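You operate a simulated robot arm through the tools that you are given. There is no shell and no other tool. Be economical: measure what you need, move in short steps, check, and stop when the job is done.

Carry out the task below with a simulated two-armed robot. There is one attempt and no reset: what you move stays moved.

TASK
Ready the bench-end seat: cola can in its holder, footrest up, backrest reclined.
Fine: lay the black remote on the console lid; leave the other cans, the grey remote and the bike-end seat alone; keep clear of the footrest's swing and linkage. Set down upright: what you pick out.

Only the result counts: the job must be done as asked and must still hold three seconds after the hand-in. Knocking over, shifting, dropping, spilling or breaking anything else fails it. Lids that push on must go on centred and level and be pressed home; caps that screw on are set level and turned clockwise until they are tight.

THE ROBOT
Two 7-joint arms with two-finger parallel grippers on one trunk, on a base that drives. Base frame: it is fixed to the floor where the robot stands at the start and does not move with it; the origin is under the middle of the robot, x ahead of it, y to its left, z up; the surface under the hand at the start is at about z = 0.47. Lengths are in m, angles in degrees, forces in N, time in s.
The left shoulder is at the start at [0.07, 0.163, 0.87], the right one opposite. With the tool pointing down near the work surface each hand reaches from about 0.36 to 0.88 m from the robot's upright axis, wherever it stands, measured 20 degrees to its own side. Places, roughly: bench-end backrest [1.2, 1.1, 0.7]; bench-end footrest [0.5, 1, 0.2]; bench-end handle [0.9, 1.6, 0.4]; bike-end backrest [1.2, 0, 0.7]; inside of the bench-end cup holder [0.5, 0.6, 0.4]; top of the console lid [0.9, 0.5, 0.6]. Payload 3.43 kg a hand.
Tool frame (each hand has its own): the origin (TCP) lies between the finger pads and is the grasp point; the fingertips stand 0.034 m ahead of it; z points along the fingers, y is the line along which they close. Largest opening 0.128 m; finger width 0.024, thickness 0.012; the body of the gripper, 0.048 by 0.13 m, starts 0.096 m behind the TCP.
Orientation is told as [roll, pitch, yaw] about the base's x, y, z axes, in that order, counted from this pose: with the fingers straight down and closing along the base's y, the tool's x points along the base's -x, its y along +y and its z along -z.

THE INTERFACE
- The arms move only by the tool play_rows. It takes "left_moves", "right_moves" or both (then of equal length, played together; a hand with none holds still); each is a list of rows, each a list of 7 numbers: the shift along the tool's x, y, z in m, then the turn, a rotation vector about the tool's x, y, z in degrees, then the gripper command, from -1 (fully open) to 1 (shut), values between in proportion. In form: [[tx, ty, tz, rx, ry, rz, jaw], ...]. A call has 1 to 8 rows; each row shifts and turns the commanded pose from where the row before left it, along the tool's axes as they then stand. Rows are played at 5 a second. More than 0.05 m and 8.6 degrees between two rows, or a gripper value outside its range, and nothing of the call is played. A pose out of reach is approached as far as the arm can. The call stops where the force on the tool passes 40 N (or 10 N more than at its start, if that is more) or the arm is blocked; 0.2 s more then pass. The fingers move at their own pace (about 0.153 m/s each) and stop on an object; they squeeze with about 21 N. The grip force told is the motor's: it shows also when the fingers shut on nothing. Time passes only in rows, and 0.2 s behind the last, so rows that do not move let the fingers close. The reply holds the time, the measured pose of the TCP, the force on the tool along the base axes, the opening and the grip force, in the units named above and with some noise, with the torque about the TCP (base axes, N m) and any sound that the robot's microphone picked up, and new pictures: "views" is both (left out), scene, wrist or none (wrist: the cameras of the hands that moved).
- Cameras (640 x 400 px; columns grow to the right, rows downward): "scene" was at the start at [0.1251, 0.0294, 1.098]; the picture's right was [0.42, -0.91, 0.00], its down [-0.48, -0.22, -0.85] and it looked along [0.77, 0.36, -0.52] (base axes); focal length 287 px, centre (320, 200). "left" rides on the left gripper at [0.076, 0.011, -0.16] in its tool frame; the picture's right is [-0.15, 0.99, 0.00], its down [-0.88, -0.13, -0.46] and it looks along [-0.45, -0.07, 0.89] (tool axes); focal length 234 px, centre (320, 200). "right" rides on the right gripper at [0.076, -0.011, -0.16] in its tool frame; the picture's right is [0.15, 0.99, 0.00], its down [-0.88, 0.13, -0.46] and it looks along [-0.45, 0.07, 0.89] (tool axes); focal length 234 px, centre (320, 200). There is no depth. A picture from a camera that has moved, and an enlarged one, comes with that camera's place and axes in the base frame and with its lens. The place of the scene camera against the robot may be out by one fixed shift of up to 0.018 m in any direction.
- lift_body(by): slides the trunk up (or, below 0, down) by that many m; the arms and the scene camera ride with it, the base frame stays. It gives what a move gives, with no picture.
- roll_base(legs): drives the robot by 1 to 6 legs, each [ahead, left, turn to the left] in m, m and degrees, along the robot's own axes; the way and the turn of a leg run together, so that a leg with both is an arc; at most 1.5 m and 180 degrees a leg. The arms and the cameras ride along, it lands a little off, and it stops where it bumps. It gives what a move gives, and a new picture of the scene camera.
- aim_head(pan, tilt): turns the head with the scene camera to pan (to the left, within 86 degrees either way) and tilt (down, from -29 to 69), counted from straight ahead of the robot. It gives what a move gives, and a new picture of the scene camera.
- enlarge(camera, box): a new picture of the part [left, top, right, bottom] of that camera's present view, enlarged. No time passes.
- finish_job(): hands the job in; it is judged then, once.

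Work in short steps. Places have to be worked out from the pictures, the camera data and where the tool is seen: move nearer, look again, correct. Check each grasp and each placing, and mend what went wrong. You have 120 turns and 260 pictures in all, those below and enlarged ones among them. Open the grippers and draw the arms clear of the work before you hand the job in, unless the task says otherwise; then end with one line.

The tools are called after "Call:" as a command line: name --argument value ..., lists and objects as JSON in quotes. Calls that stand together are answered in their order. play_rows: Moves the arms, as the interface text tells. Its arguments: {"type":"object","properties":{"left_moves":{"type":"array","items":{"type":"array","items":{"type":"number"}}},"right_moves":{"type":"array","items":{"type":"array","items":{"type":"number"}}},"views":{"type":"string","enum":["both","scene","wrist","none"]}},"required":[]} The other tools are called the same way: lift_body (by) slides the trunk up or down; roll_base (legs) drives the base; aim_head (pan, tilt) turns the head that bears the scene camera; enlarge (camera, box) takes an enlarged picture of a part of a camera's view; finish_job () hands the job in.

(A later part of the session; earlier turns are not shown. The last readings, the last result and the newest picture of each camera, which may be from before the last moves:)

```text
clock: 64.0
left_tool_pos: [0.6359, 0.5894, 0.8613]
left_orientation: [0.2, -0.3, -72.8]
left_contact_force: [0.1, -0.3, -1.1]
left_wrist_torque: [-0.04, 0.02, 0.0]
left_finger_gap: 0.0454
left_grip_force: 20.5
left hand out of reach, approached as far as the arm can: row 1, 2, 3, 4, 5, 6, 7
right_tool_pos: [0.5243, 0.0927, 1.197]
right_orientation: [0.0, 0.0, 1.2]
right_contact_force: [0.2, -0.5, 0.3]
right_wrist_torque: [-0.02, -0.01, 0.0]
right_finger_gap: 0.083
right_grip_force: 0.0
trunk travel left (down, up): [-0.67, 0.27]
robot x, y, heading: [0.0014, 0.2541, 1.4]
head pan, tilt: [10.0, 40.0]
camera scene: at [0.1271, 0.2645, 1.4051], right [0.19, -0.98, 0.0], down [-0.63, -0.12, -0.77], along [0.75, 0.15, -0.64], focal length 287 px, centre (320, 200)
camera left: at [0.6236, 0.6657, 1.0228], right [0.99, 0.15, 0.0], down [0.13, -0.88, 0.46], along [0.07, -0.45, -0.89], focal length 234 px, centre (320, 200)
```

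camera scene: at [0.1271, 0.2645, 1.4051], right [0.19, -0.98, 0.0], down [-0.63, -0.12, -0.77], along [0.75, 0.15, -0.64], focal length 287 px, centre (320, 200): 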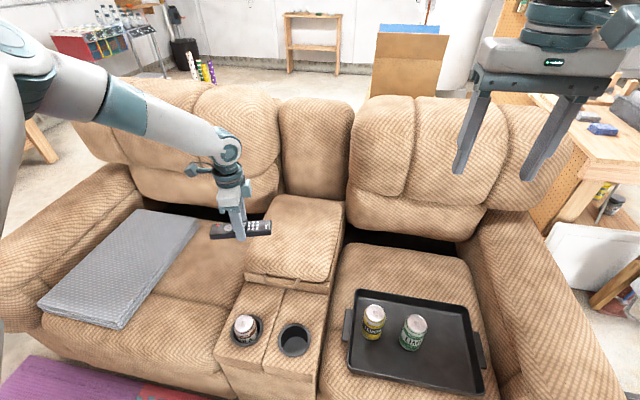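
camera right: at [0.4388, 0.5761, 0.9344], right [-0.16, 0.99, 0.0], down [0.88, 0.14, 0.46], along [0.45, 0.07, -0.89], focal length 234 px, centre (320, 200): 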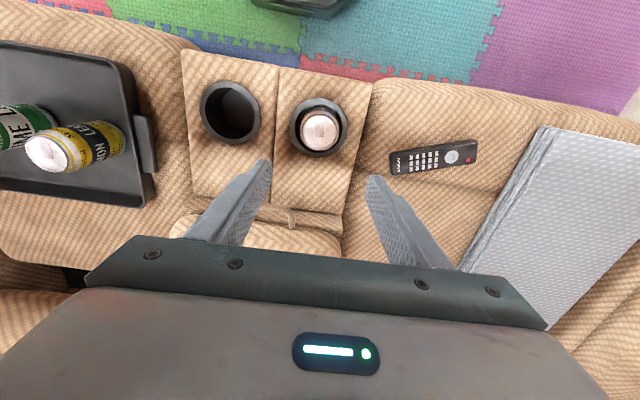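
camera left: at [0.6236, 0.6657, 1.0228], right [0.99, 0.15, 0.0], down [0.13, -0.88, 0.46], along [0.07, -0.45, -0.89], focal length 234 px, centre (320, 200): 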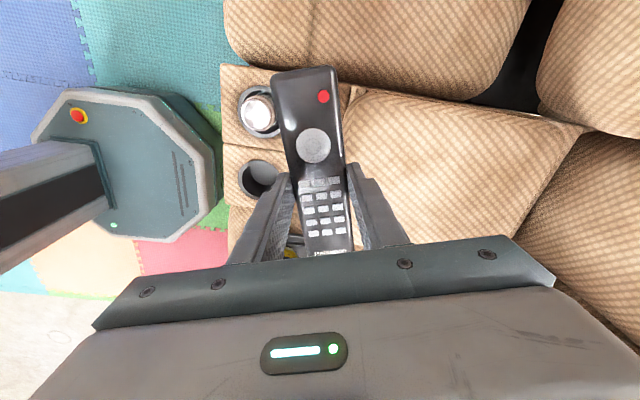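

The arm is extending badly from here. I'll pull the hand in and up, then turn the base clockwise ~45° so the left shoulder swings closer to the lid.

Call:
play_rows --left_moves '[[0, -0.03, -0.035, 0, 0, 0, 0.8], [0, -0.03, -0.035, 0, 0, 0, 0.8], [0.0, -0.03, -0.035, 0, 0, 0, 0.8], [0.0, -0.03, -0.02, 0, 0, 0, 0.8]]' --views "none"

Call:
roll_base --legs '[[0.02, 0.1, 0], [0, 0, -45]]'

```text
clock: 65.0
left_tool_pos: [0.52, 0.5547, 0.9876]
left_orientation: [0.2, -0.2, -72.7]
left_contact_force: [-1.2, -1.1, -1.0]
left_wrist_torque: [0.03, 0.02, -0.01]
left_finger_gap: 0.045
left_grip_force: 20.8
right_tool_pos: [0.5235, 0.0924, 1.1974]
right_orientation: [0.0, -0.1, 1.2]
right_contact_force: [-0.2, 0.2, -0.4]
right_wrist_torque: [0.0, -0.03, -0.03]
right_finger_gap: 0.0833
right_grip_force: 0.1
trunk travel left (down, up): [-0.67, 0.27]
robot x, y, heading: [0.0005, 0.2557, 1.0]
head pan, tilt: [10.0, 40.0]
```

```text
clock: 68.2
left_tool_pos: [0.6032, 0.2099, 0.9864]
left_orientation: [0.1, -0.2, -116.8]
left_contact_force: [-0.2, 0.4, -0.4]
left_wrist_torque: [0.01, 0.03, -0.02]
left_finger_gap: 0.0455
left_grip_force: 21.0
right_tool_pos: [0.2829, -0.1235, 1.1964]
right_orientation: [0.0, 0.0, -42.8]
right_contact_force: [-0.3, 0.2, 1.4]
right_wrist_torque: [0.0, 0.04, -0.02]
right_finger_gap: 0.0831
right_grip_force: 0.1
trunk travel left (down, up): [-0.67, 0.27]
robot x, y, heading: [0.0174, 0.3585, -42.5]
head pan, tilt: [10.0, 40.0]
camera scene: at [0.1197, 0.2689, 1.4051], right [-0.54, -0.84, 0.0], down [-0.54, 0.35, -0.77], along [0.64, -0.42, -0.64], focal length 287 px, centre (320, 200)
```

scene: 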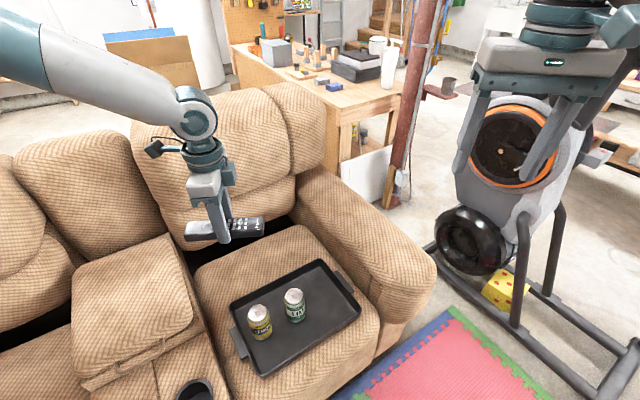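

Left shoulder is now near (0.18, 0.43). I lower the trunk 0.2 and square the hand to about -90°.

Call:
lift_body --by -0.2

Call:
play_rows --left_moves '[[0, 0, 0, 0, 0, -8.3, 0.8], [0, 0, 0, 0, 0, -8.3, 0.8], [0, 0, 0, 0, 0, -8.3, 0.8], [0, 0, 0, 0, 0, 0, 0.8]]' --views "none"

Call:
aim_head --pan 55 --tilt 40

```text
clock: 70.4
left_tool_pos: [0.6019, 0.2113, 0.7859]
left_orientation: [0.1, -0.1, -116.8]
left_contact_force: [0.1, 0.6, -0.8]
left_wrist_torque: [-0.01, -0.04, -0.03]
left_finger_gap: 0.0455
left_grip_force: 21.1
right_tool_pos: [0.2834, -0.1238, 0.9964]
right_orientation: [0.0, -0.1, -42.8]
right_contact_force: [-0.3, -0.1, 0.6]
right_wrist_torque: [0.0, 0.03, -0.02]
right_finger_gap: 0.0832
right_grip_force: 0.0
trunk travel left (down, up): [-0.47, 0.47]
robot x, y, heading: [0.0154, 0.359, -42.9]
head pan, tilt: [10.0, 40.0]
```

```text
clock: 71.4
left_tool_pos: [0.602, 0.2108, 0.7858]
left_orientation: [0.2, -0.1, -91.8]
left_contact_force: [-0.1, 0.0, -0.6]
left_wrist_torque: [0.0, 0.01, 0.02]
left_finger_gap: 0.0455
left_grip_force: 21.1
right_tool_pos: [0.2829, -0.1239, 0.9973]
right_orientation: [0.0, 0.0, -42.9]
right_contact_force: [-0.1, -0.3, 0.3]
right_wrist_torque: [0.03, -0.01, 0.01]
right_finger_gap: 0.0834
right_grip_force: 0.0
trunk travel left (down, up): [-0.47, 0.47]
robot x, y, heading: [0.0175, 0.3598, -42.7]
head pan, tilt: [10.0, 40.0]
```

```text
clock: 72.5
left_tool_pos: [0.602, 0.2105, 0.7866]
left_orientation: [0.1, -0.1, -92.1]
left_contact_force: [0.8, -0.4, -0.7]
left_wrist_torque: [0.03, 0.03, 0.0]
left_finger_gap: 0.0454
left_grip_force: 20.8
right_tool_pos: [0.2826, -0.1244, 0.9975]
right_orientation: [0.0, -0.1, -43.0]
right_contact_force: [-0.4, -0.7, 0.8]
right_wrist_torque: [0.01, -0.02, -0.02]
right_finger_gap: 0.0831
right_grip_force: 0.1
trunk travel left (down, up): [-0.47, 0.47]
robot x, y, heading: [0.017, 0.3597, -43.2]
head pan, tilt: [55.0, 40.0]
camera scene: at [0.1314, 0.3328, 1.2051], right [0.21, -0.98, 0.0], down [-0.63, -0.13, -0.77], along [0.75, 0.16, -0.64], focal length 287 px, centre (320, 200)
```

scene: 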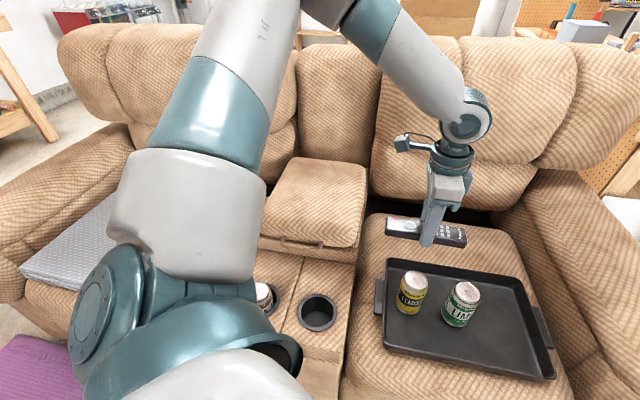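

I move the remote toward (0.77, 0.49) over the lid.

Call:
play_rows --left_moves '[[0.041, 0.0226, 0, 0, 0, 0, 0.8], [0.041, 0.0226, 0, 0, 0, 0, 0.8], [0.041, 0.0226, 0, 0, 0, 0, 0.8], [0.041, 0.0226, 0, 0, 0, 0, 0.8], [0.041, 0.0226, 0, 0, 0, 0, 0.8], [0.041, 0.0226, 0, 0, 0, 0, 0.8], [0.041, 0.0226, 0, 0, 0, 0, 0.8], [0, 0, 0, 0, 0, 0, 0.8]]' --views "both"

```text
clock: 74.3
left_tool_pos: [0.772, 0.4896, 0.7853]
left_orientation: [0.2, 0.0, -92.0]
left_contact_force: [0.5, 0.3, -0.6]
left_wrist_torque: [0.03, -0.03, -0.02]
left_finger_gap: 0.0453
left_grip_force: 21.0
right_tool_pos: [0.2818, -0.1231, 0.9967]
right_orientation: [0.1, 0.0, -42.9]
right_contact_force: [0.0, -0.6, -0.1]
right_wrist_torque: [0.03, 0.01, 0.01]
right_finger_gap: 0.083
right_grip_force: 0.1
trunk travel left (down, up): [-0.47, 0.47]
robot x, y, heading: [0.0183, 0.3575, -43.1]
head pan, tilt: [55.0, 40.0]
camera scene: at [0.131, 0.3322, 1.2051], right [0.21, -0.98, 0.0], down [-0.63, -0.13, -0.77], along [0.75, 0.16, -0.64], focal length 287 px, centre (320, 200)
camera left: at [0.7847, 0.5653, 0.9477], right [0.98, -0.18, 0.0], down [-0.16, -0.87, 0.46], along [-0.08, -0.45, -0.89], focal length 234 px, centre (320, 200)
```

scene: 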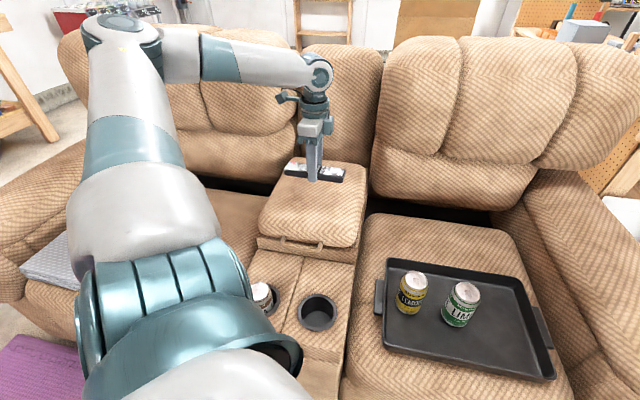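
left: 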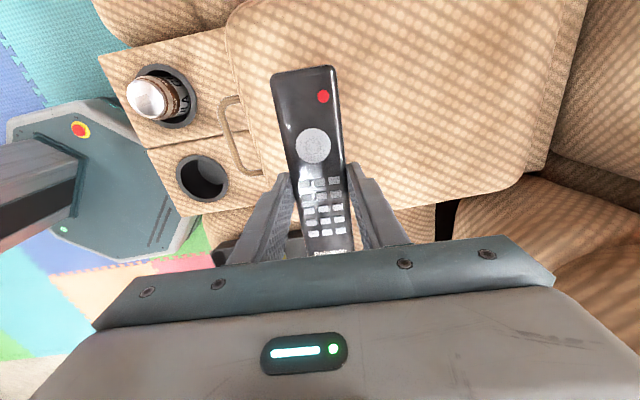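

The lid spans y ≈ 0.37–0.64 and starts at x ≈ 0.69. I shift to (0.81, 0.51) and descend partway, then check from the side.

Call:
play_rows --left_moves '[[0.02, 0.038, 0.01, 0, 0, 0, 0.8], [0, 0, 0.04, 0, 0, 0, 0.8], [0, 0, 0.03, 0, 0, 0, 0.8], [0, 0, 0, 0, 0, 0, 0.8]]' --views "both"

Call:
enlarge --camera "scene" --box '[240, 120, 380, 260]'

```text
clock: 75.3
left_tool_pos: [0.8076, 0.5099, 0.7064]
left_orientation: [0.1, -0.2, -92.0]
left_contact_force: [-0.7, 0.4, -0.9]
left_wrist_torque: [0.0, 0.01, 0.05]
left_finger_gap: 0.0455
left_grip_force: 21.2
right_tool_pos: [0.2822, -0.1226, 0.9969]
right_orientation: [0.0, 0.1, -43.0]
right_contact_force: [0.3, 0.4, 1.2]
right_wrist_torque: [0.0, -0.01, 0.01]
right_finger_gap: 0.0833
right_grip_force: 0.1
trunk travel left (down, up): [-0.47, 0.47]
robot x, y, heading: [0.0209, 0.3571, -42.9]
head pan, tilt: [55.0, 40.0]
camera scene: at [0.131, 0.3331, 1.2052], right [0.21, -0.98, 0.0], down [-0.63, -0.13, -0.77], along [0.75, 0.16, -0.64], focal length 287 px, centre (320, 200)
camera left: at [0.8222, 0.585, 0.868], right [0.98, -0.18, 0.0], down [-0.16, -0.87, 0.46], along [-0.08, -0.45, -0.89], focal length 234 px, centre (320, 200)
```

scene: 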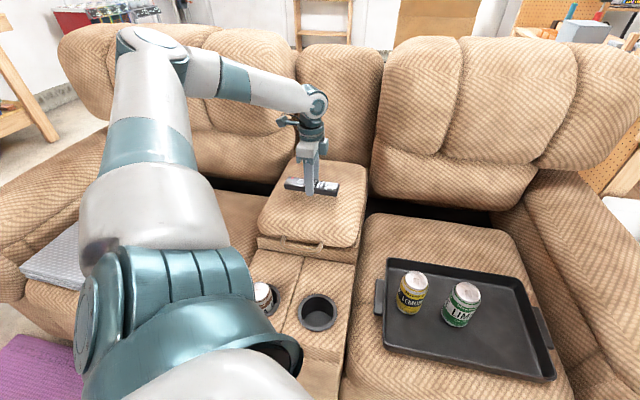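
left: 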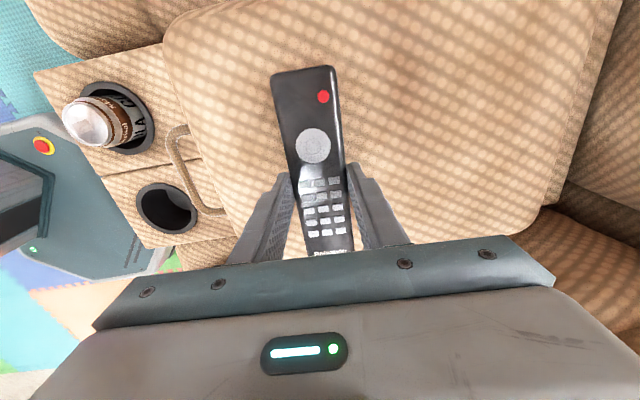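

```text
2.86 times, centred on (310, 190) of scene
camera zoom: at [0.131, 0.3331, 1.2052], right [0.21, -0.98, 0.0], down [-0.63, -0.13, -0.77], along [0.75, 0.16, -0.64], focal length 821 px, centre (349, 229)
```

zoom: 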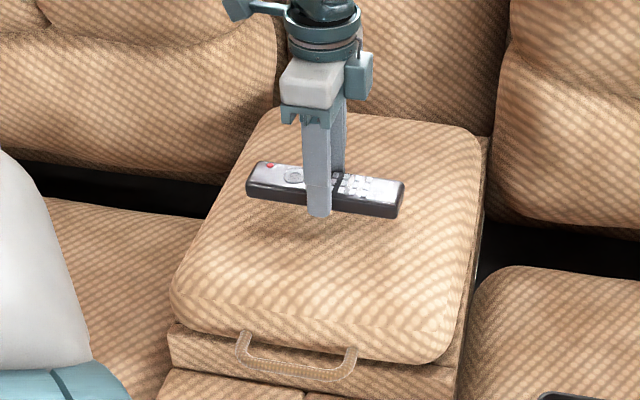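

Well centred over the lid. I lower slowly.

Call:
play_rows --left_moves '[[0, 0, 0.01, 0, 0, 0, 0.8], [0, 0, 0.006, 0, 0, 0, 0.8], [0, 0, 0.004, 0, 0, 0, 0.8], [0, 0, 0.004, 0, 0, 0, 0.8], [0, 0, 0, 0, 0, 0, 0.8]]' --views "none"

Call:
enlarge --camera "scene" --box '[270, 150, 350, 220]'

```text
clock: 76.5
left_tool_pos: [0.8094, 0.5105, 0.6815]
left_orientation: [-0.1, -0.1, -91.9]
left_contact_force: [-0.2, 0.2, -0.7]
left_wrist_torque: [-0.01, -0.01, -0.02]
left_finger_gap: 0.0454
left_grip_force: 21.3
right_tool_pos: [0.283, -0.1241, 0.9963]
right_orientation: [0.0, 0.0, -42.9]
right_contact_force: [0.2, -0.2, -0.3]
right_wrist_torque: [-0.02, 0.02, -0.01]
right_finger_gap: 0.0831
right_grip_force: 0.1
trunk travel left (down, up): [-0.47, 0.47]
robot x, y, heading: [0.0137, 0.3622, -43.0]
head pan, tilt: [55.0, 40.0]
```

```text
5.71 times, centred on (310, 185) of scene
camera zoom: at [0.1314, 0.3331, 1.2051], right [0.21, -0.98, 0.0], down [-0.63, -0.13, -0.77], along [0.75, 0.16, -0.64], focal length 1642 px, centre (377, 286)
```

zoom: 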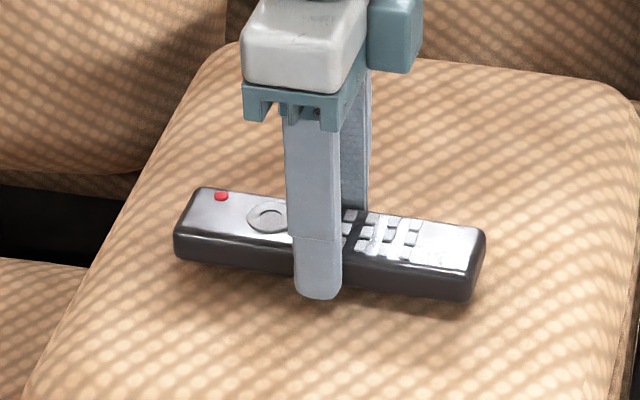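

Still free; continue in small steps.

Call:
play_rows --left_moves '[[0, 0, 0.005, 0, 0, 0, 0.8], [0, 0, 0.004, 0, 0, 0, 0.8], [0, 0, 0.003, 0, 0, 0, 0.8], [0, 0, 0, 0, 0, 0, 0.8]]' --views "none"

Call:
play_rows --left_moves '[[0, 0, 0.003, 0, 0, 0, 0.8], [0, 0, 0.003, 0, 0, 0, 0.8], [0, 0, 0.002, 0, 0, 0, 0.8], [0, 0, 0, 0, 0, 0, 0.8]]' --views "none"

```text
clock: 77.5
left_tool_pos: [0.808, 0.5105, 0.6716]
left_orientation: [0.2, 0.0, -91.8]
left_contact_force: [1.4, 6.1, 14.5]
left_wrist_torque: [0.38, 0.35, -0.22]
left_finger_gap: 0.0454
left_grip_force: 21.1
right_tool_pos: [0.2811, -0.1233, 0.9966]
right_orientation: [0.0, -0.1, -42.9]
right_contact_force: [0.0, 0.5, -0.6]
right_wrist_torque: [-0.02, 0.02, 0.04]
right_finger_gap: 0.0833
right_grip_force: 0.0
trunk travel left (down, up): [-0.47, 0.47]
robot x, y, heading: [0.0183, 0.3598, -43.0]
head pan, tilt: [55.0, 40.0]
```

```text
clock: 78.0
left_tool_pos: [0.8073, 0.5116, 0.6723]
left_orientation: [0.5, -0.1, -91.9]
left_contact_force: [-10.7, 5.7, 24.2]
left_wrist_torque: [0.32, 1.05, -0.12]
left_finger_gap: 0.0456
left_grip_force: 21.4
right_tool_pos: [0.2814, -0.1228, 0.9971]
right_orientation: [0.1, -0.1, -42.7]
right_contact_force: [-0.3, 0.1, -0.3]
right_wrist_torque: [0.0, 0.0, 0.02]
right_finger_gap: 0.0833
right_grip_force: 0.0
trunk travel left (down, up): [-0.47, 0.47]
robot x, y, heading: [0.0162, 0.36, -43.2]
head pan, tilt: [55.0, 40.0]
stopped in row 2 (left hand): the force on the tool passed its limit at 44 N (the readings are from after the stop); the commanded pose is now the measured one
```

The remote rests on the lid (TCP ≈ 0.672). I ease up a hair, open, and rise.

Call:
play_rows --left_moves '[[0, 0, -0.002, 0, 0, 0, 0.8], [0, 0, 0, 0, 0, 0, 0.1], [0, 0, 0, 0, 0, 0, 0.0], [0, 0, -0.02, 0, 0, 0, 0.0], [0, 0, -0.05, 0, 0, 0, 0.0], [0, 0, -0.05, 0, 0, 0, 0.0], [0, 0, -0.05, 0, 0, 0, 0], [0, 0, 0, 0, 0, 0, 0]]' --views "both"

Call:
enlarge --camera "scene" --box '[240, 130, 380, 250]'

```text
clock: 79.8
left_tool_pos: [0.8075, 0.5129, 0.8392]
left_orientation: [0.4, -0.1, -91.9]
left_contact_force: [0.2, 0.0, 0.1]
left_wrist_torque: [0.02, -0.01, 0.0]
left_finger_gap: 0.064
left_grip_force: 0.1
right_tool_pos: [0.2846, -0.1225, 0.9964]
right_orientation: [-0.1, 0.0, -42.8]
right_contact_force: [0.3, 0.0, 0.4]
right_wrist_torque: [-0.01, 0.0, 0.0]
right_finger_gap: 0.0835
right_grip_force: 0.1
trunk travel left (down, up): [-0.47, 0.47]
robot x, y, heading: [0.0204, 0.3563, -43.0]
head pan, tilt: [55.0, 40.0]
camera scene: at [0.1321, 0.3336, 1.205], right [0.21, -0.98, 0.0], down [-0.63, -0.14, -0.77], along [0.75, 0.16, -0.64], focal length 287 px, centre (320, 200)
camera left: at [0.8205, 0.5881, 1.0019], right [0.98, -0.18, 0.01], down [-0.16, -0.87, 0.46], along [-0.08, -0.45, -0.89], focal length 234 px, centre (320, 200)
```

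scene: 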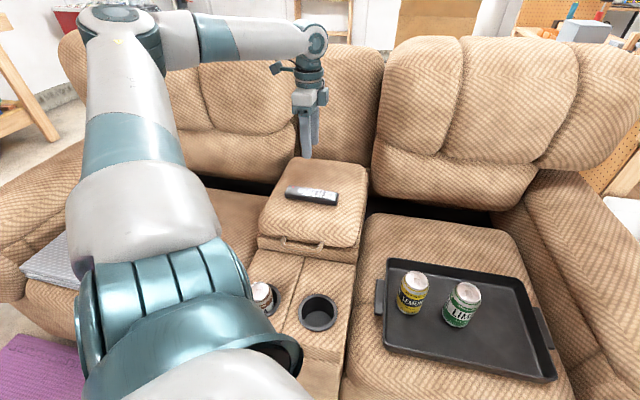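
left: 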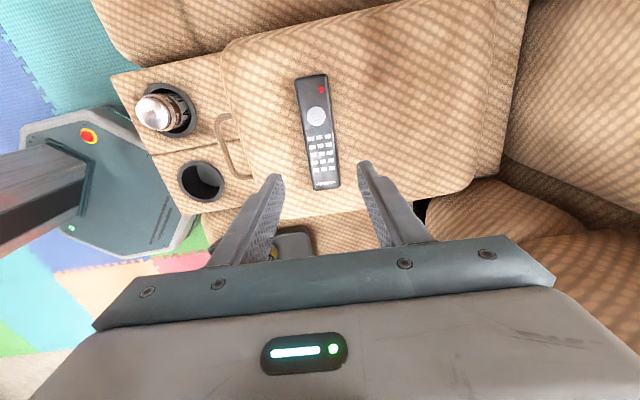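

```text
3.33 times, centred on (310, 190) of scene
camera zoom: at [0.1321, 0.3336, 1.205], right [0.21, -0.98, 0.0], down [-0.63, -0.14, -0.77], along [0.75, 0.16, -0.64], focal length 958 px, centre (353, 233)
```

zoom: 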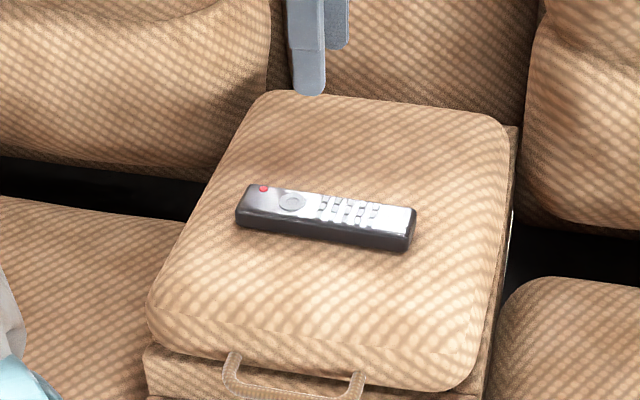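

The remote lies flat and centred on the lid. Now I retract the left hand up and back before driving round to the bench-end side.

Call:
play_rows --left_moves '[[0, 0, -0.05, 0, 0, 0, 0], [0, 0, -0.05, 0, 0, 0, 0], [0, -0.04, -0.02, 0, 0, 0, 0], [0, -0.048, 0, 0, 0, 0, 0], [0, -0.048, 0, 0, 0, 0, 0], [0, -0.048, 0, 0, 0, 0, 0], [0, -0.048, 0, 0, 0, 0, 0], [0, -0.048, 0, 0, 0, 0, 0]]' --views "none"

Call:
roll_base --legs '[[-0.2, -0.2, 0], [0, 0, 43]]'

```text
clock: 81.6
left_tool_pos: [0.528, 0.5242, 0.9564]
left_orientation: [0.4, -0.2, -91.8]
left_contact_force: [-1.0, 0.1, 0.0]
left_wrist_torque: [-0.02, -0.01, 0.0]
left_finger_gap: 0.0639
left_grip_force: 0.0
right_tool_pos: [0.2825, -0.123, 0.9976]
right_orientation: [-0.1, -0.1, -42.9]
right_contact_force: [-0.5, 0.0, 0.1]
right_wrist_torque: [0.04, -0.02, -0.02]
right_finger_gap: 0.0832
right_grip_force: 0.0
trunk travel left (down, up): [-0.47, 0.47]
robot x, y, heading: [0.0174, 0.3596, -42.9]
head pan, tilt: [55.0, 40.0]
```

```text
clock: 85.6
left_tool_pos: [-0.0059, 0.8204, 0.9567]
left_orientation: [0.3, -0.1, -48.2]
left_contact_force: [-0.2, -0.4, -0.5]
left_wrist_torque: [0.01, 0.05, -0.01]
left_finger_gap: 0.064
left_grip_force: 0.0
right_tool_pos: [0.2617, 0.1827, 0.9969]
right_orientation: [0.0, 0.0, 0.9]
right_contact_force: [-0.6, 0.4, 0.5]
right_wrist_torque: [0.0, 0.02, 0.01]
right_finger_gap: 0.0834
right_grip_force: 0.0
trunk travel left (down, up): [-0.47, 0.47]
robot x, y, heading: [-0.2584, 0.349, 1.0]
head pan, tilt: [55.0, 40.0]
camera scene: at [-0.1703, 0.4101, 1.2051], right [0.83, -0.56, 0.0], down [-0.36, -0.53, -0.77], along [0.43, 0.63, -0.64], focal length 287 px, centre (320, 200)
```

scene: 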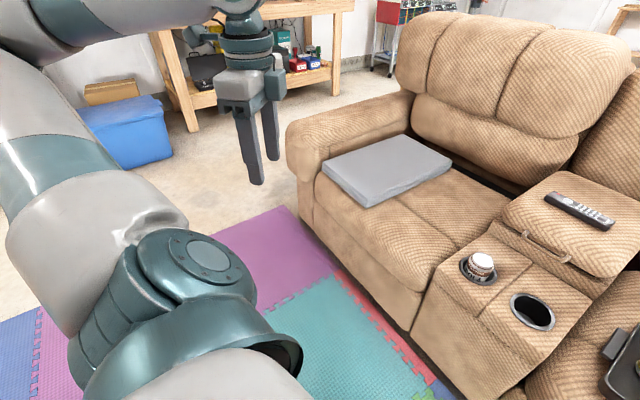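

The floor to the left is open: bench ≈ y 3.1, blue bin ≈ (-0.3, 2.6). I drive left 1.45 m and look at the couch's end.

Call:
roll_base --legs '[[0, 1.45, 0]]'

Call:
aim_head --pan 0 --tilt 30

```text
clock: 92.9
left_tool_pos: [-0.0178, 2.2818, 0.9575]
left_orientation: [0.2, -0.2, -48.7]
left_contact_force: [-0.6, 0.8, -0.2]
left_wrist_torque: [-0.02, -0.03, 0.01]
left_finger_gap: 0.0641
left_grip_force: 0.0
right_tool_pos: [0.2451, 1.6433, 0.9964]
right_orientation: [-0.1, -0.1, 0.4]
right_contact_force: [-0.8, 0.1, -0.4]
right_wrist_torque: [0.0, 0.0, 0.02]
right_finger_gap: 0.0831
right_grip_force: 0.0
trunk travel left (down, up): [-0.47, 0.47]
robot x, y, heading: [-0.2821, 1.8069, 0.1]
head pan, tilt: [55.0, 40.0]
camera scene: at [-0.1853, 1.8734, 1.2051], right [0.82, -0.57, 0.0], down [-0.37, -0.53, -0.77], along [0.44, 0.63, -0.64], focal length 287 px, centre (320, 200)
```

scene: 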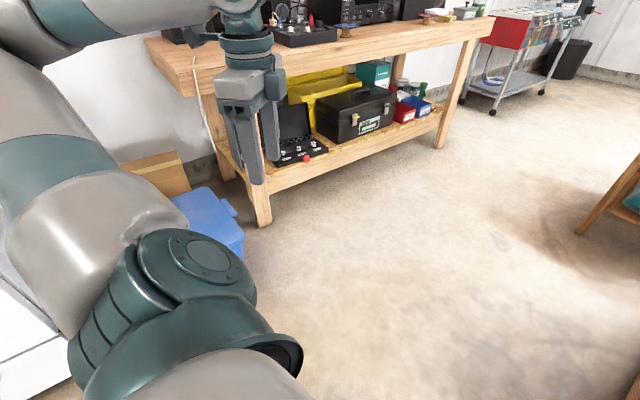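

```text
clock: 94.1
left_tool_pos: [-0.0173, 2.2813, 0.9583]
left_orientation: [0.3, -0.1, -48.6]
left_contact_force: [0.1, 0.5, 1.2]
left_wrist_torque: [0.01, 0.03, -0.02]
left_finger_gap: 0.0639
left_grip_force: 0.0
right_tool_pos: [0.2451, 1.6425, 0.9977]
right_orientation: [0.0, 0.0, 0.3]
right_contact_force: [0.4, -0.8, -0.7]
right_wrist_torque: [-0.02, 0.0, 0.02]
right_finger_gap: 0.0832
right_grip_force: 0.0
trunk travel left (down, up): [-0.47, 0.47]
robot x, y, heading: [-0.2782, 1.8104, 0.5]
head pan, tilt: [0.0, 30.0]
camera scene: at [-0.1432, 1.8039, 1.2205], right [0.01, -1.0, 0.0], down [-0.5, 0.0, -0.87], along [0.87, 0.01, -0.5], focal length 287 px, centre (320, 200)
```

scene: 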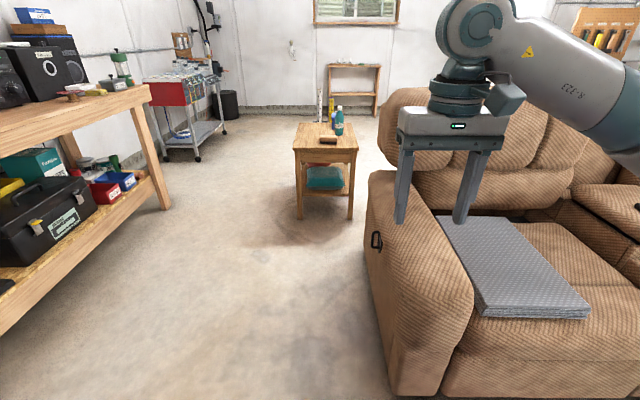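

The handle is a small black item on the outer side at pixel (376, 241). Enlarging it.

Call:
enlarge --camera "scene" --box '[345, 200, 425, 290]'

```text
4.44 times, centred on (385, 245) of scene
camera zoom: at [-0.1432, 1.8039, 1.2205], right [0.01, -1.0, 0.0], down [-0.5, 0.0, -0.87], along [0.87, 0.01, -0.5], focal length 1277 px, centre (31, 0)
```

zoom: 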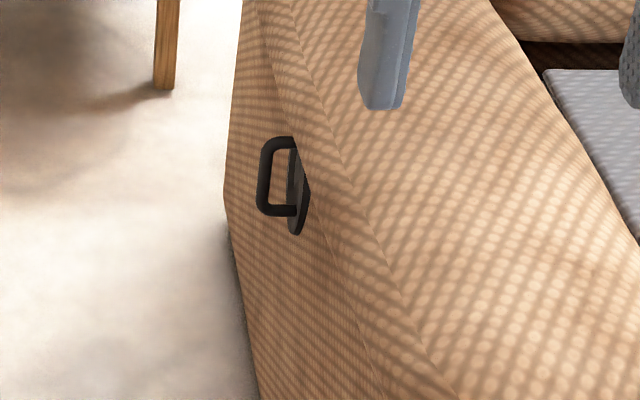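

A D-shaped loop with an oval backplate. I drive diagonally round the arm to (0.8, 2.25) and face the couch end.

Call:
roll_base --legs '[[1.08, 0.44, 0], [0, 0, -90]]'

```text
clock: 103.8
left_tool_pos: [1.2697, 1.9937, 0.9573]
left_orientation: [0.2, -0.1, -138.2]
left_contact_force: [-0.7, 0.4, -0.2]
left_wrist_torque: [0.03, -0.02, 0.0]
left_finger_gap: 0.0641
left_grip_force: 0.1
right_tool_pos: [0.632, 1.7259, 0.9968]
right_orientation: [0.0, 0.0, -89.1]
right_contact_force: [0.4, -0.4, 0.0]
right_wrist_torque: [-0.01, 0.01, -0.01]
right_finger_gap: 0.0829
right_grip_force: 0.0
trunk travel left (down, up): [-0.47, 0.47]
robot x, y, heading: [0.7984, 2.2495, -88.9]
head pan, tilt: [0.0, 30.0]
camera scene: at [0.7923, 2.1007, 1.2205], right [-1.0, -0.02, 0.0], down [-0.01, 0.5, -0.87], along [0.01, -0.87, -0.5], focal length 287 px, centre (320, 200)
```

scene: 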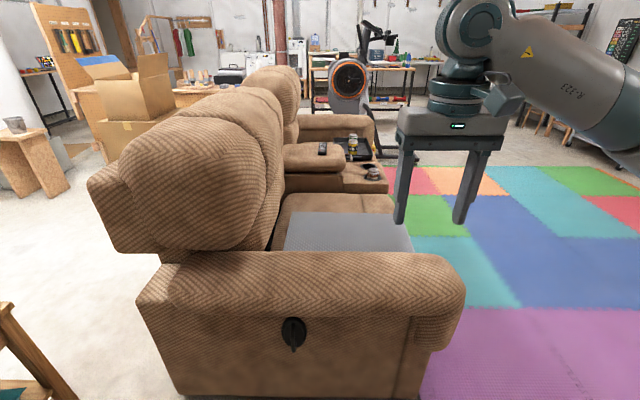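

Now face-on. I tilt down and zoom on the handle.

Call:
aim_head --pan 0 --tilt 55

Call:
enlarge --camera "scene" --box '[240, 140, 340, 240]'

```text
clock: 104.7
left_tool_pos: [1.2681, 1.9931, 0.9565]
left_orientation: [0.4, 0.0, -138.2]
left_contact_force: [0.3, 0.0, -0.8]
left_wrist_torque: [0.03, 0.02, 0.01]
left_finger_gap: 0.0641
left_grip_force: 0.1
right_tool_pos: [0.6323, 1.725, 0.9971]
right_orientation: [-0.1, -0.1, -89.1]
right_contact_force: [0.8, 0.1, -0.5]
right_wrist_torque: [0.01, -0.02, 0.0]
right_finger_gap: 0.0833
right_grip_force: 0.1
trunk travel left (down, up): [-0.47, 0.47]
robot x, y, heading: [0.797, 2.2485, -88.9]
head pan, tilt: [0.0, 55.0]
camera scene: at [0.7921, 2.119, 1.1845], right [-1.0, -0.02, 0.0], down [-0.01, 0.82, -0.57], along [0.01, -0.57, -0.82], focal length 287 px, centre (320, 200)
```

scene: 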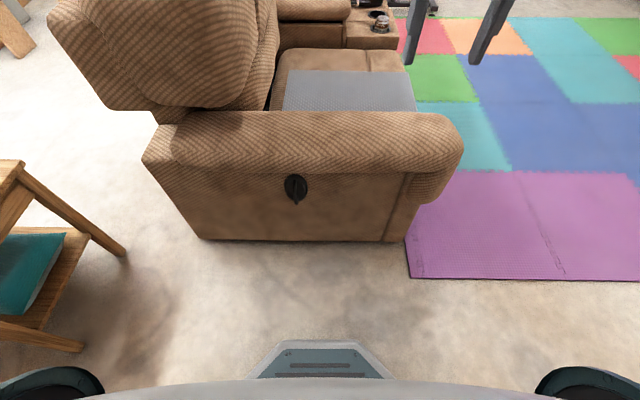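

```text
4.00 times, centred on (290, 190) of scene
camera zoom: at [0.7921, 2.119, 1.1845], right [-1.0, -0.02, 0.0], down [-0.01, 0.82, -0.57], along [0.01, -0.57, -0.82], focal length 1150 px, centre (440, 240)
```

zoom: 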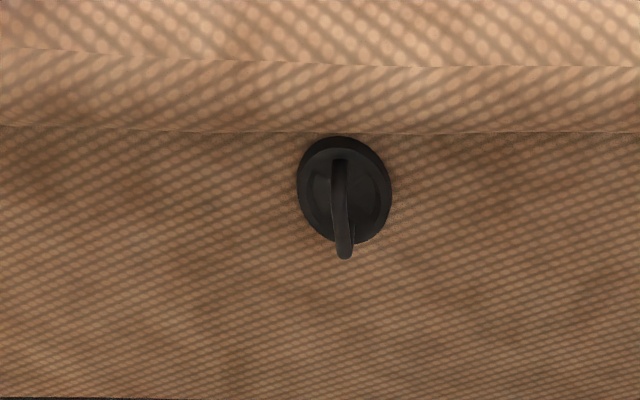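

It's a D-loop pull handle at about (0.885, 1.56, 0.42), loop plane vertical. I'll grip its vertical bar with the left hand, fingers pointing at the couch. First I undo the hand's yaw.

Call:
play_rows --left_moves '[[0, 0, 0, 0, 0, -8.2, 0], [0, 0, 0, 0, 0, -8.2, 0], [0, 0, 0, 0, 0, -8.2, 0], [0, 0, 0, 0, 0, -8.2, 0], [0, 0, 0, 0, 0, -8.2, 0], [0, 0, 0, 0, 0, -8.2, 0], [0, -0.045, 0, 0, 0, 0, 0], [0, -0.045, 0, 0, 0, 0, 0]]' --views "none"

Call:
play_rows --left_moves '[[0, -0.03, 0, 0, -8.4, 0, 0], [0, -0.03, 0, 0, -8.4, 0, 0], [0, -0.03, 0, 0, -8.4, 0, 0], [0, -0.03, 0, 0, -8.4, 0, 0], [0, -0.03, 0, 0, -8.4, 0, 0], [0, -0.03, 0, 0, -8.4, 0, 0], [0, -0.03, 0, 0, -8.4, 0, 0], [0, -0.03, 0, 0, -8.4, 0, 0]]' --views "both"

```text
clock: 106.5
left_tool_pos: [1.1766, 1.9908, 0.9572]
left_orientation: [0.2, -0.2, -88.9]
left_contact_force: [-0.2, 0.8, -0.2]
left_wrist_torque: [0.01, -0.02, 0.02]
left_finger_gap: 0.064
left_grip_force: 0.0
right_tool_pos: [0.6311, 1.7249, 0.9956]
right_orientation: [0.1, 0.0, -89.1]
right_contact_force: [0.1, -0.8, 0.5]
right_wrist_torque: [0.01, -0.01, -0.01]
right_finger_gap: 0.0832
right_grip_force: 0.0
trunk travel left (down, up): [-0.47, 0.47]
robot x, y, heading: [0.7961, 2.2481, -89.0]
head pan, tilt: [0.0, 55.0]
```

```text
clock: 108.3
left_tool_pos: [0.9752, 1.8694, 1.189]
left_orientation: [0.7, -67.3, -89.5]
left_contact_force: [-0.9, -1.0, -0.2]
left_wrist_torque: [0.0, -0.01, 0.01]
left_finger_gap: 0.064
left_grip_force: 0.0
left hand out of reach, approached as far as the arm can: row 1, 2, 3, 4, 5, 6, 7, 8
right_tool_pos: [0.6319, 1.7235, 0.9965]
right_orientation: [0.1, 0.1, -89.0]
right_contact_force: [-0.5, -0.2, 0.5]
right_wrist_torque: [0.06, -0.05, -0.03]
right_finger_gap: 0.0833
right_grip_force: 0.1
trunk travel left (down, up): [-0.47, 0.47]
robot x, y, heading: [0.7947, 2.2501, -89.2]
head pan, tilt: [0.0, 55.0]
camera scene: at [0.7908, 2.1177, 1.1843], right [-1.0, -0.02, 0.0], down [-0.01, 0.82, -0.57], along [0.01, -0.57, -0.82], focal length 287 px, centre (320, 200)
camera left: at [0.9826, 2.0459, 1.1826], right [0.99, -0.04, 0.14], down [-0.14, 0.08, 0.99], along [-0.05, -1.0, 0.07], focal length 234 px, centre (320, 200)
```

scene: 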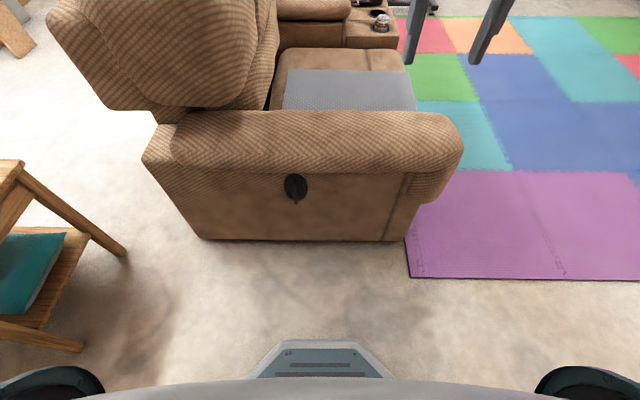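
left: 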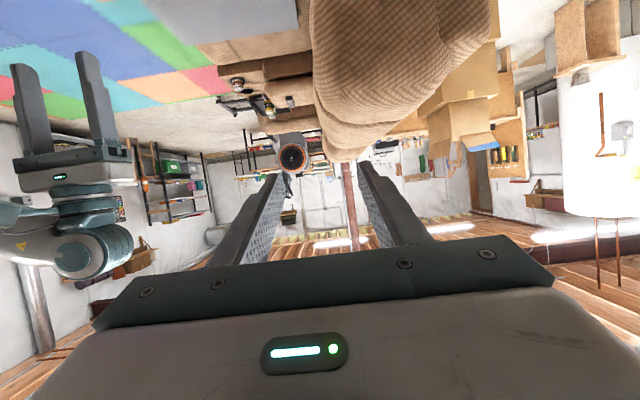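

The hand is now tilted toward the couch (67°). I pull the right hand back and up for clearance, then lower the trunk.

Call:
play_rows --right_moves '[[0.03, 0, -0.035, 0, 0, 0, -0.3], [0.03, 0, -0.035, 0, 0, 0, -0.3], [0.03, 0, -0.035, 0, 0, 0, -0.3], [0.03, 0, -0.035, 0, 0, 0, -0.3], [0.03, 0, -0.035, 0, 0, 0, -0.3]]' --views "none"

Call:
lift_body --by -0.35

Call:
aim_head --pan 0 --tilt 40

```text
clock: 109.5
left_tool_pos: [0.9767, 1.8728, 1.1906]
left_orientation: [0.2, -67.5, -89.2]
left_contact_force: [0.3, 0.5, -0.4]
left_wrist_torque: [-0.01, 0.02, -0.02]
left_finger_gap: 0.0638
left_grip_force: 0.3
right_tool_pos: [0.6327, 1.8775, 1.1714]
right_orientation: [-0.1, -0.1, -89.1]
right_contact_force: [0.4, 0.1, 0.0]
right_wrist_torque: [-0.04, 0.06, 0.0]
right_finger_gap: 0.0831
right_grip_force: 0.0
trunk travel left (down, up): [-0.47, 0.47]
robot x, y, heading: [0.7993, 2.2502, -88.9]
head pan, tilt: [0.0, 55.0]
```

```text
clock: 113.0
left_tool_pos: [0.9767, 1.8707, 0.8396]
left_orientation: [0.5, -67.5, -89.3]
left_contact_force: [0.0, 0.0, 0.1]
left_wrist_torque: [0.0, 0.0, 0.02]
left_finger_gap: 0.064
left_grip_force: 0.0
right_tool_pos: [0.6316, 1.8751, 0.8195]
right_orientation: [0.0, 0.0, -89.2]
right_contact_force: [-0.4, -0.2, 0.9]
right_wrist_torque: [0.02, 0.0, -0.03]
right_finger_gap: 0.0829
right_grip_force: 0.1
trunk travel left (down, up): [-0.12, 0.82]
robot x, y, heading: [0.798, 2.2499, -89.1]
head pan, tilt: [0.0, 55.0]
```

```text
clock: 113.7
left_tool_pos: [0.9767, 1.8712, 0.8401]
left_orientation: [0.4, -67.4, -89.3]
left_contact_force: [0.6, 0.2, -0.1]
left_wrist_torque: [0.0, 0.01, -0.03]
left_finger_gap: 0.0641
left_grip_force: 0.0
right_tool_pos: [0.6323, 1.8757, 0.8202]
right_orientation: [0.0, 0.0, -89.1]
right_contact_force: [-0.1, 1.0, 0.3]
right_wrist_torque: [-0.01, -0.02, -0.02]
right_finger_gap: 0.0832
right_grip_force: 0.0
trunk travel left (down, up): [-0.12, 0.82]
robot x, y, heading: [0.7953, 2.2514, -89.3]
head pan, tilt: [0.0, 40.0]
camera scene: at [0.7923, 2.1063, 0.8551], right [-1.0, -0.02, 0.0], down [-0.01, 0.64, -0.77], along [0.01, -0.77, -0.64], focal length 287 px, centre (320, 200)
```

scene: 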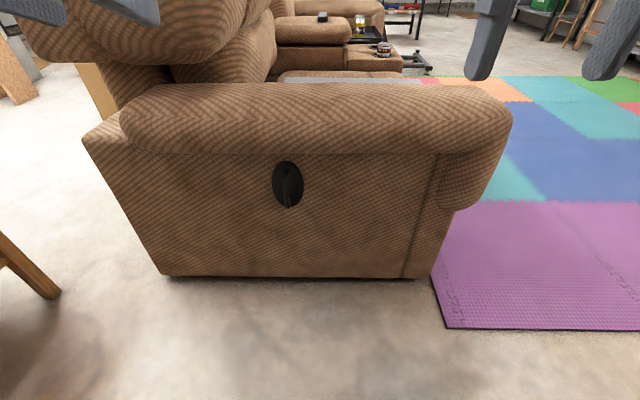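

The handle resolves to (0.876, 1.557, 0.44). I bring the tilted left hand down in front of it, stopping ~20 cm off.

Call:
play_rows --left_moves '[[0.0365, -0.0125, 0.0285, 0, 0, 0, 0], [0.0365, -0.0125, 0.0285, 0, 0, 0, 0], [0.0365, -0.0125, 0.0285, 0, 0, 0, 0], [0.0365, -0.0125, 0.0285, 0, 0, 0, 0], [0.0365, -0.0125, 0.0285, 0, 0, 0, 0], [0.0365, -0.0125, 0.0285, 0, 0, 0, 0], [0.0365, -0.0125, 0.0285, 0, 0, 0, 0], [0.0365, -0.0125, 0.0285, 0, 0, 0, 0]]' --views "both"

```text
clock: 115.5
left_tool_pos: [0.9271, 1.7037, 0.6737]
left_orientation: [0.4, -67.6, -89.4]
left_contact_force: [0.1, 1.2, 0.6]
left_wrist_torque: [0.0, 0.0, 0.01]
left_finger_gap: 0.0641
left_grip_force: 0.1
left hand out of reach, approached as far as the arm can: row 1, 2, 3, 4, 5, 6, 7, 8
right_tool_pos: [0.6339, 1.8765, 0.8203]
right_orientation: [0.0, 0.0, -89.1]
right_contact_force: [-0.4, 0.3, 0.5]
right_wrist_torque: [0.02, 0.0, -0.03]
right_finger_gap: 0.0832
right_grip_force: 0.0
trunk travel left (down, up): [-0.12, 0.82]
robot x, y, heading: [0.7972, 2.2495, -89.0]
head pan, tilt: [0.0, 40.0]
camera scene: at [0.7921, 2.1069, 0.8554], right [-1.0, -0.02, 0.0], down [-0.01, 0.64, -0.77], along [0.01, -0.77, -0.64], focal length 287 px, centre (320, 200)
camera left: at [0.9349, 1.8801, 0.6676], right [0.99, -0.04, 0.14], down [-0.13, 0.08, 0.99], along [-0.05, -1.0, 0.07], focal length 234 px, centre (320, 200)
```

scene: 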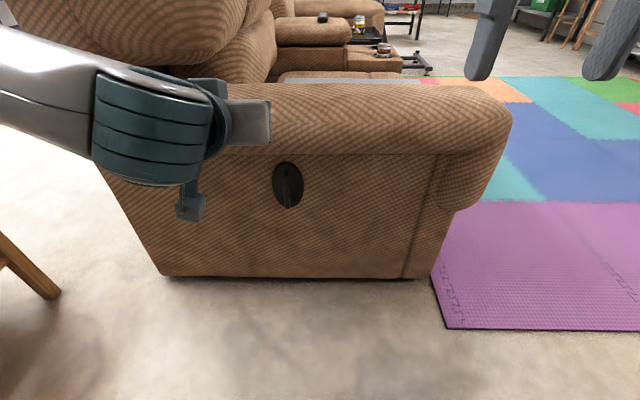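
left: 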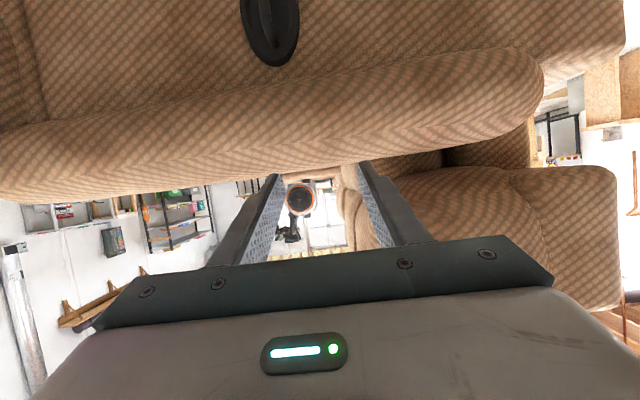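

At 67° tilt the arm can't get low. A 45° tilt suits the vertical bar as well, so I back off, reduce the tilt, and raise the trunk a bit.

Call:
play_rows --left_moves '[[0.018, 0, -0.044, 0, 0, 0, 0], [0.018, 0, -0.044, 0, 0, 0, 0], [0, 0, 0, 0, 8.3, 0, 0], [0, 0, 0, 0, 8.3, 0, 0], [0, 0, 0, 0, 8.3, 0, 0], [0, 0, 0, 0, 0, 0, 0]]' --views "none"

Call:
lift_body --by 0.15

```text
clock: 116.9
left_tool_pos: [0.9284, 1.7202, 0.7038]
left_orientation: [0.2, -42.4, -89.1]
left_contact_force: [0.1, -0.7, -0.9]
left_wrist_torque: [0.0, -0.05, 0.02]
left_finger_gap: 0.0638
left_grip_force: 0.0
left hand out of reach, approached as far as the arm can: row 1, 2
right_tool_pos: [0.6321, 1.8751, 0.8198]
right_orientation: [-0.1, 0.0, -89.2]
right_contact_force: [0.0, 0.0, -0.3]
right_wrist_torque: [-0.01, -0.03, -0.02]
right_finger_gap: 0.083
right_grip_force: 0.0
trunk travel left (down, up): [-0.12, 0.82]
robot x, y, heading: [0.7977, 2.2471, -89.0]
head pan, tilt: [0.0, 40.0]
```

```text
clock: 118.7
left_tool_pos: [0.9273, 1.7198, 0.8542]
left_orientation: [0.2, -42.5, -89.1]
left_contact_force: [-0.1, -0.2, -0.5]
left_wrist_torque: [0.03, -0.02, 0.04]
left_finger_gap: 0.064
left_grip_force: 0.1
right_tool_pos: [0.6322, 1.8751, 0.9697]
right_orientation: [0.0, -0.1, -89.1]
right_contact_force: [0.3, -0.2, -0.1]
right_wrist_torque: [0.02, -0.01, 0.0]
right_finger_gap: 0.0833
right_grip_force: 0.0
trunk travel left (down, up): [-0.27, 0.67]
robot x, y, heading: [0.795, 2.252, -89.3]
head pan, tilt: [0.0, 40.0]
```

Now I descend vertically in front of the handle at y ≈ 1.72.

Call:
play_rows --left_moves '[[0.027, -0.0064, 0.0295, 0, 0, 0, 0], [0.027, -0.0064, 0.0295, 0, 0, 0, 0], [0.027, -0.0064, 0.0295, 0, 0, 0, 0], [0.027, -0.0064, 0.0295, 0, 0, 0, 0], [0.027, -0.0064, 0.0295, 0, 0, 0, 0], [0.027, -0.0064, 0.0295, 0, 0, 0, 0], [0.027, -0.0064, 0.0295, 0, 0, 0, 0], [0.027, -0.0064, 0.0295, 0, 0, 0, 0]]' --views "both"

```text
clock: 120.5
left_tool_pos: [0.97, 1.7196, 0.5757]
left_orientation: [0.0, -42.2, -89.0]
left_contact_force: [0.2, 1.1, -0.1]
left_wrist_torque: [0.02, 0.01, -0.01]
left_finger_gap: 0.0639
left_grip_force: 0.1
left hand out of reach, approached as far as the arm can: row 3, 4, 5, 6, 7, 8
right_tool_pos: [0.6328, 1.8753, 0.9714]
right_orientation: [0.0, 0.0, -89.0]
right_contact_force: [0.0, 0.3, 0.2]
right_wrist_torque: [0.0, 0.01, 0.0]
right_finger_gap: 0.0831
right_grip_force: 0.1
trunk travel left (down, up): [-0.27, 0.67]
robot x, y, heading: [0.7941, 2.249, -89.3]
head pan, tilt: [0.0, 40.0]
camera scene: at [0.7924, 2.106, 1.0052], right [-1.0, -0.02, 0.0], down [-0.01, 0.64, -0.77], along [0.01, -0.77, -0.64], focal length 287 px, centre (320, 200)
camera left: at [0.9785, 1.8826, 0.6437], right [0.99, -0.09, 0.1], down [-0.12, -0.34, 0.93], along [-0.05, -0.93, -0.35], focal length 234 px, centre (320, 200)
```

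scene: 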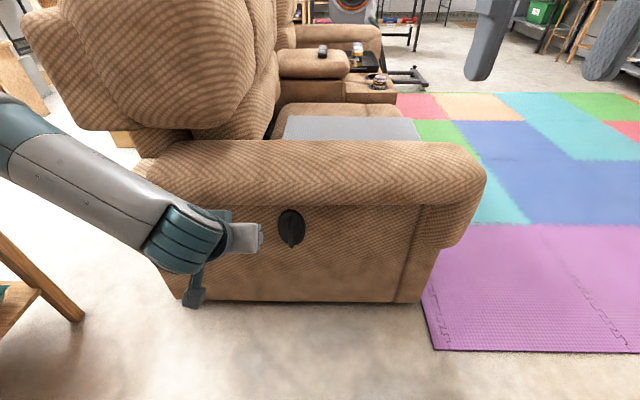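
left: 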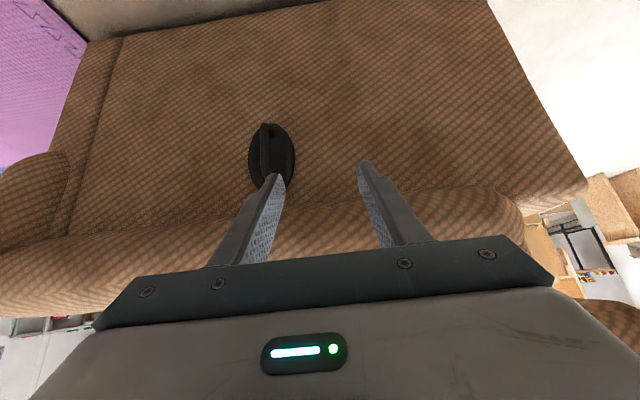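

The arm works better further to its own side. I roll the base 0.2 right so the handle lies more to the left.

Call:
roll_base --legs '[[0, -0.2, 0]]'

Call:
play_rows --left_moves '[[0.015, 0.03, 0.0165, 0, 0, 0, 0], [0.015, 0.03, 0.0165, 0, 0, 0, 0], [0.015, 0.03, 0.0165, 0, 0, 0, 0], [0, 0.016, 0, 0, 0, 0, 0], [0, 0, 0, 0, 0, 0, 0]]' --views "both"

```text
clock: 122.0
left_tool_pos: [0.7715, 1.716, 0.5756]
left_orientation: [0.2, -42.4, -89.3]
left_contact_force: [0.2, 0.3, -0.4]
left_wrist_torque: [0.01, 0.0, 0.0]
left_finger_gap: 0.0639
left_grip_force: 0.0
right_tool_pos: [0.4349, 1.8732, 0.9698]
right_orientation: [0.0, 0.0, -89.3]
right_contact_force: [-0.2, -0.4, -0.8]
right_wrist_torque: [-0.03, -0.01, -0.03]
right_finger_gap: 0.0833
right_grip_force: 0.1
trunk travel left (down, up): [-0.27, 0.67]
robot x, y, heading: [0.6004, 2.2447, -89.3]
head pan, tilt: [0.0, 40.0]
camera scene: at [0.5949, 2.1034, 1.0051], right [-1.0, -0.01, 0.0], down [-0.01, 0.64, -0.77], along [0.01, -0.77, -0.64], focal length 287 px, centre (320, 200)
```

scene: 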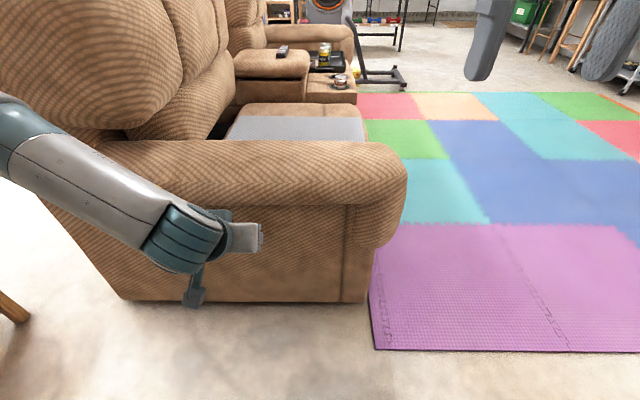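

```text
clock: 123.2
left_tool_pos: [0.8769, 1.7179, 0.5078]
left_orientation: [0.1, -42.4, -89.3]
left_contact_force: [-0.6, 0.3, -0.1]
left_wrist_torque: [-0.02, -0.03, 0.0]
left_finger_gap: 0.0642
left_grip_force: 0.1
right_tool_pos: [0.436, 1.874, 0.9703]
right_orientation: [0.0, 0.0, -89.4]
right_contact_force: [-0.7, 0.5, 0.7]
right_wrist_torque: [0.0, -0.02, -0.02]
right_finger_gap: 0.0831
right_grip_force: 0.0
trunk travel left (down, up): [-0.27, 0.67]
robot x, y, heading: [0.6021, 2.2476, -89.3]
head pan, tilt: [0.0, 40.0]
camera scene: at [0.5956, 2.1034, 1.0051], right [-1.0, -0.01, 0.0], down [-0.01, 0.64, -0.77], along [0.01, -0.77, -0.64], focal length 287 px, centre (320, 200)
camera left: at [0.8865, 1.8813, 0.5766], right [0.99, -0.09, 0.1], down [-0.13, -0.34, 0.93], along [-0.05, -0.93, -0.35], focal length 234 px, centre (320, 200)
```

scene: 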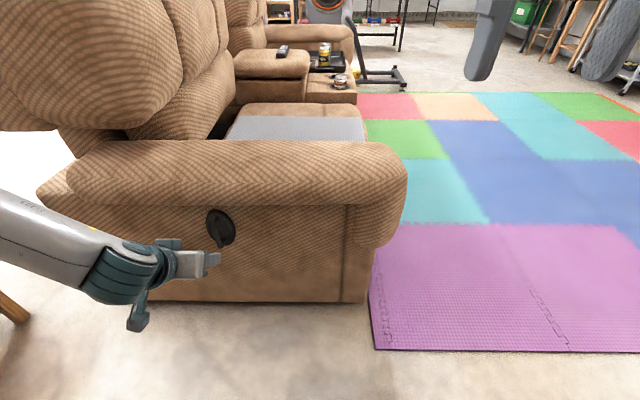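
left: 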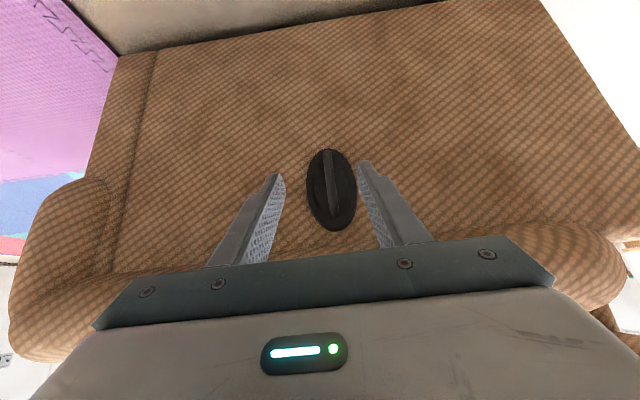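

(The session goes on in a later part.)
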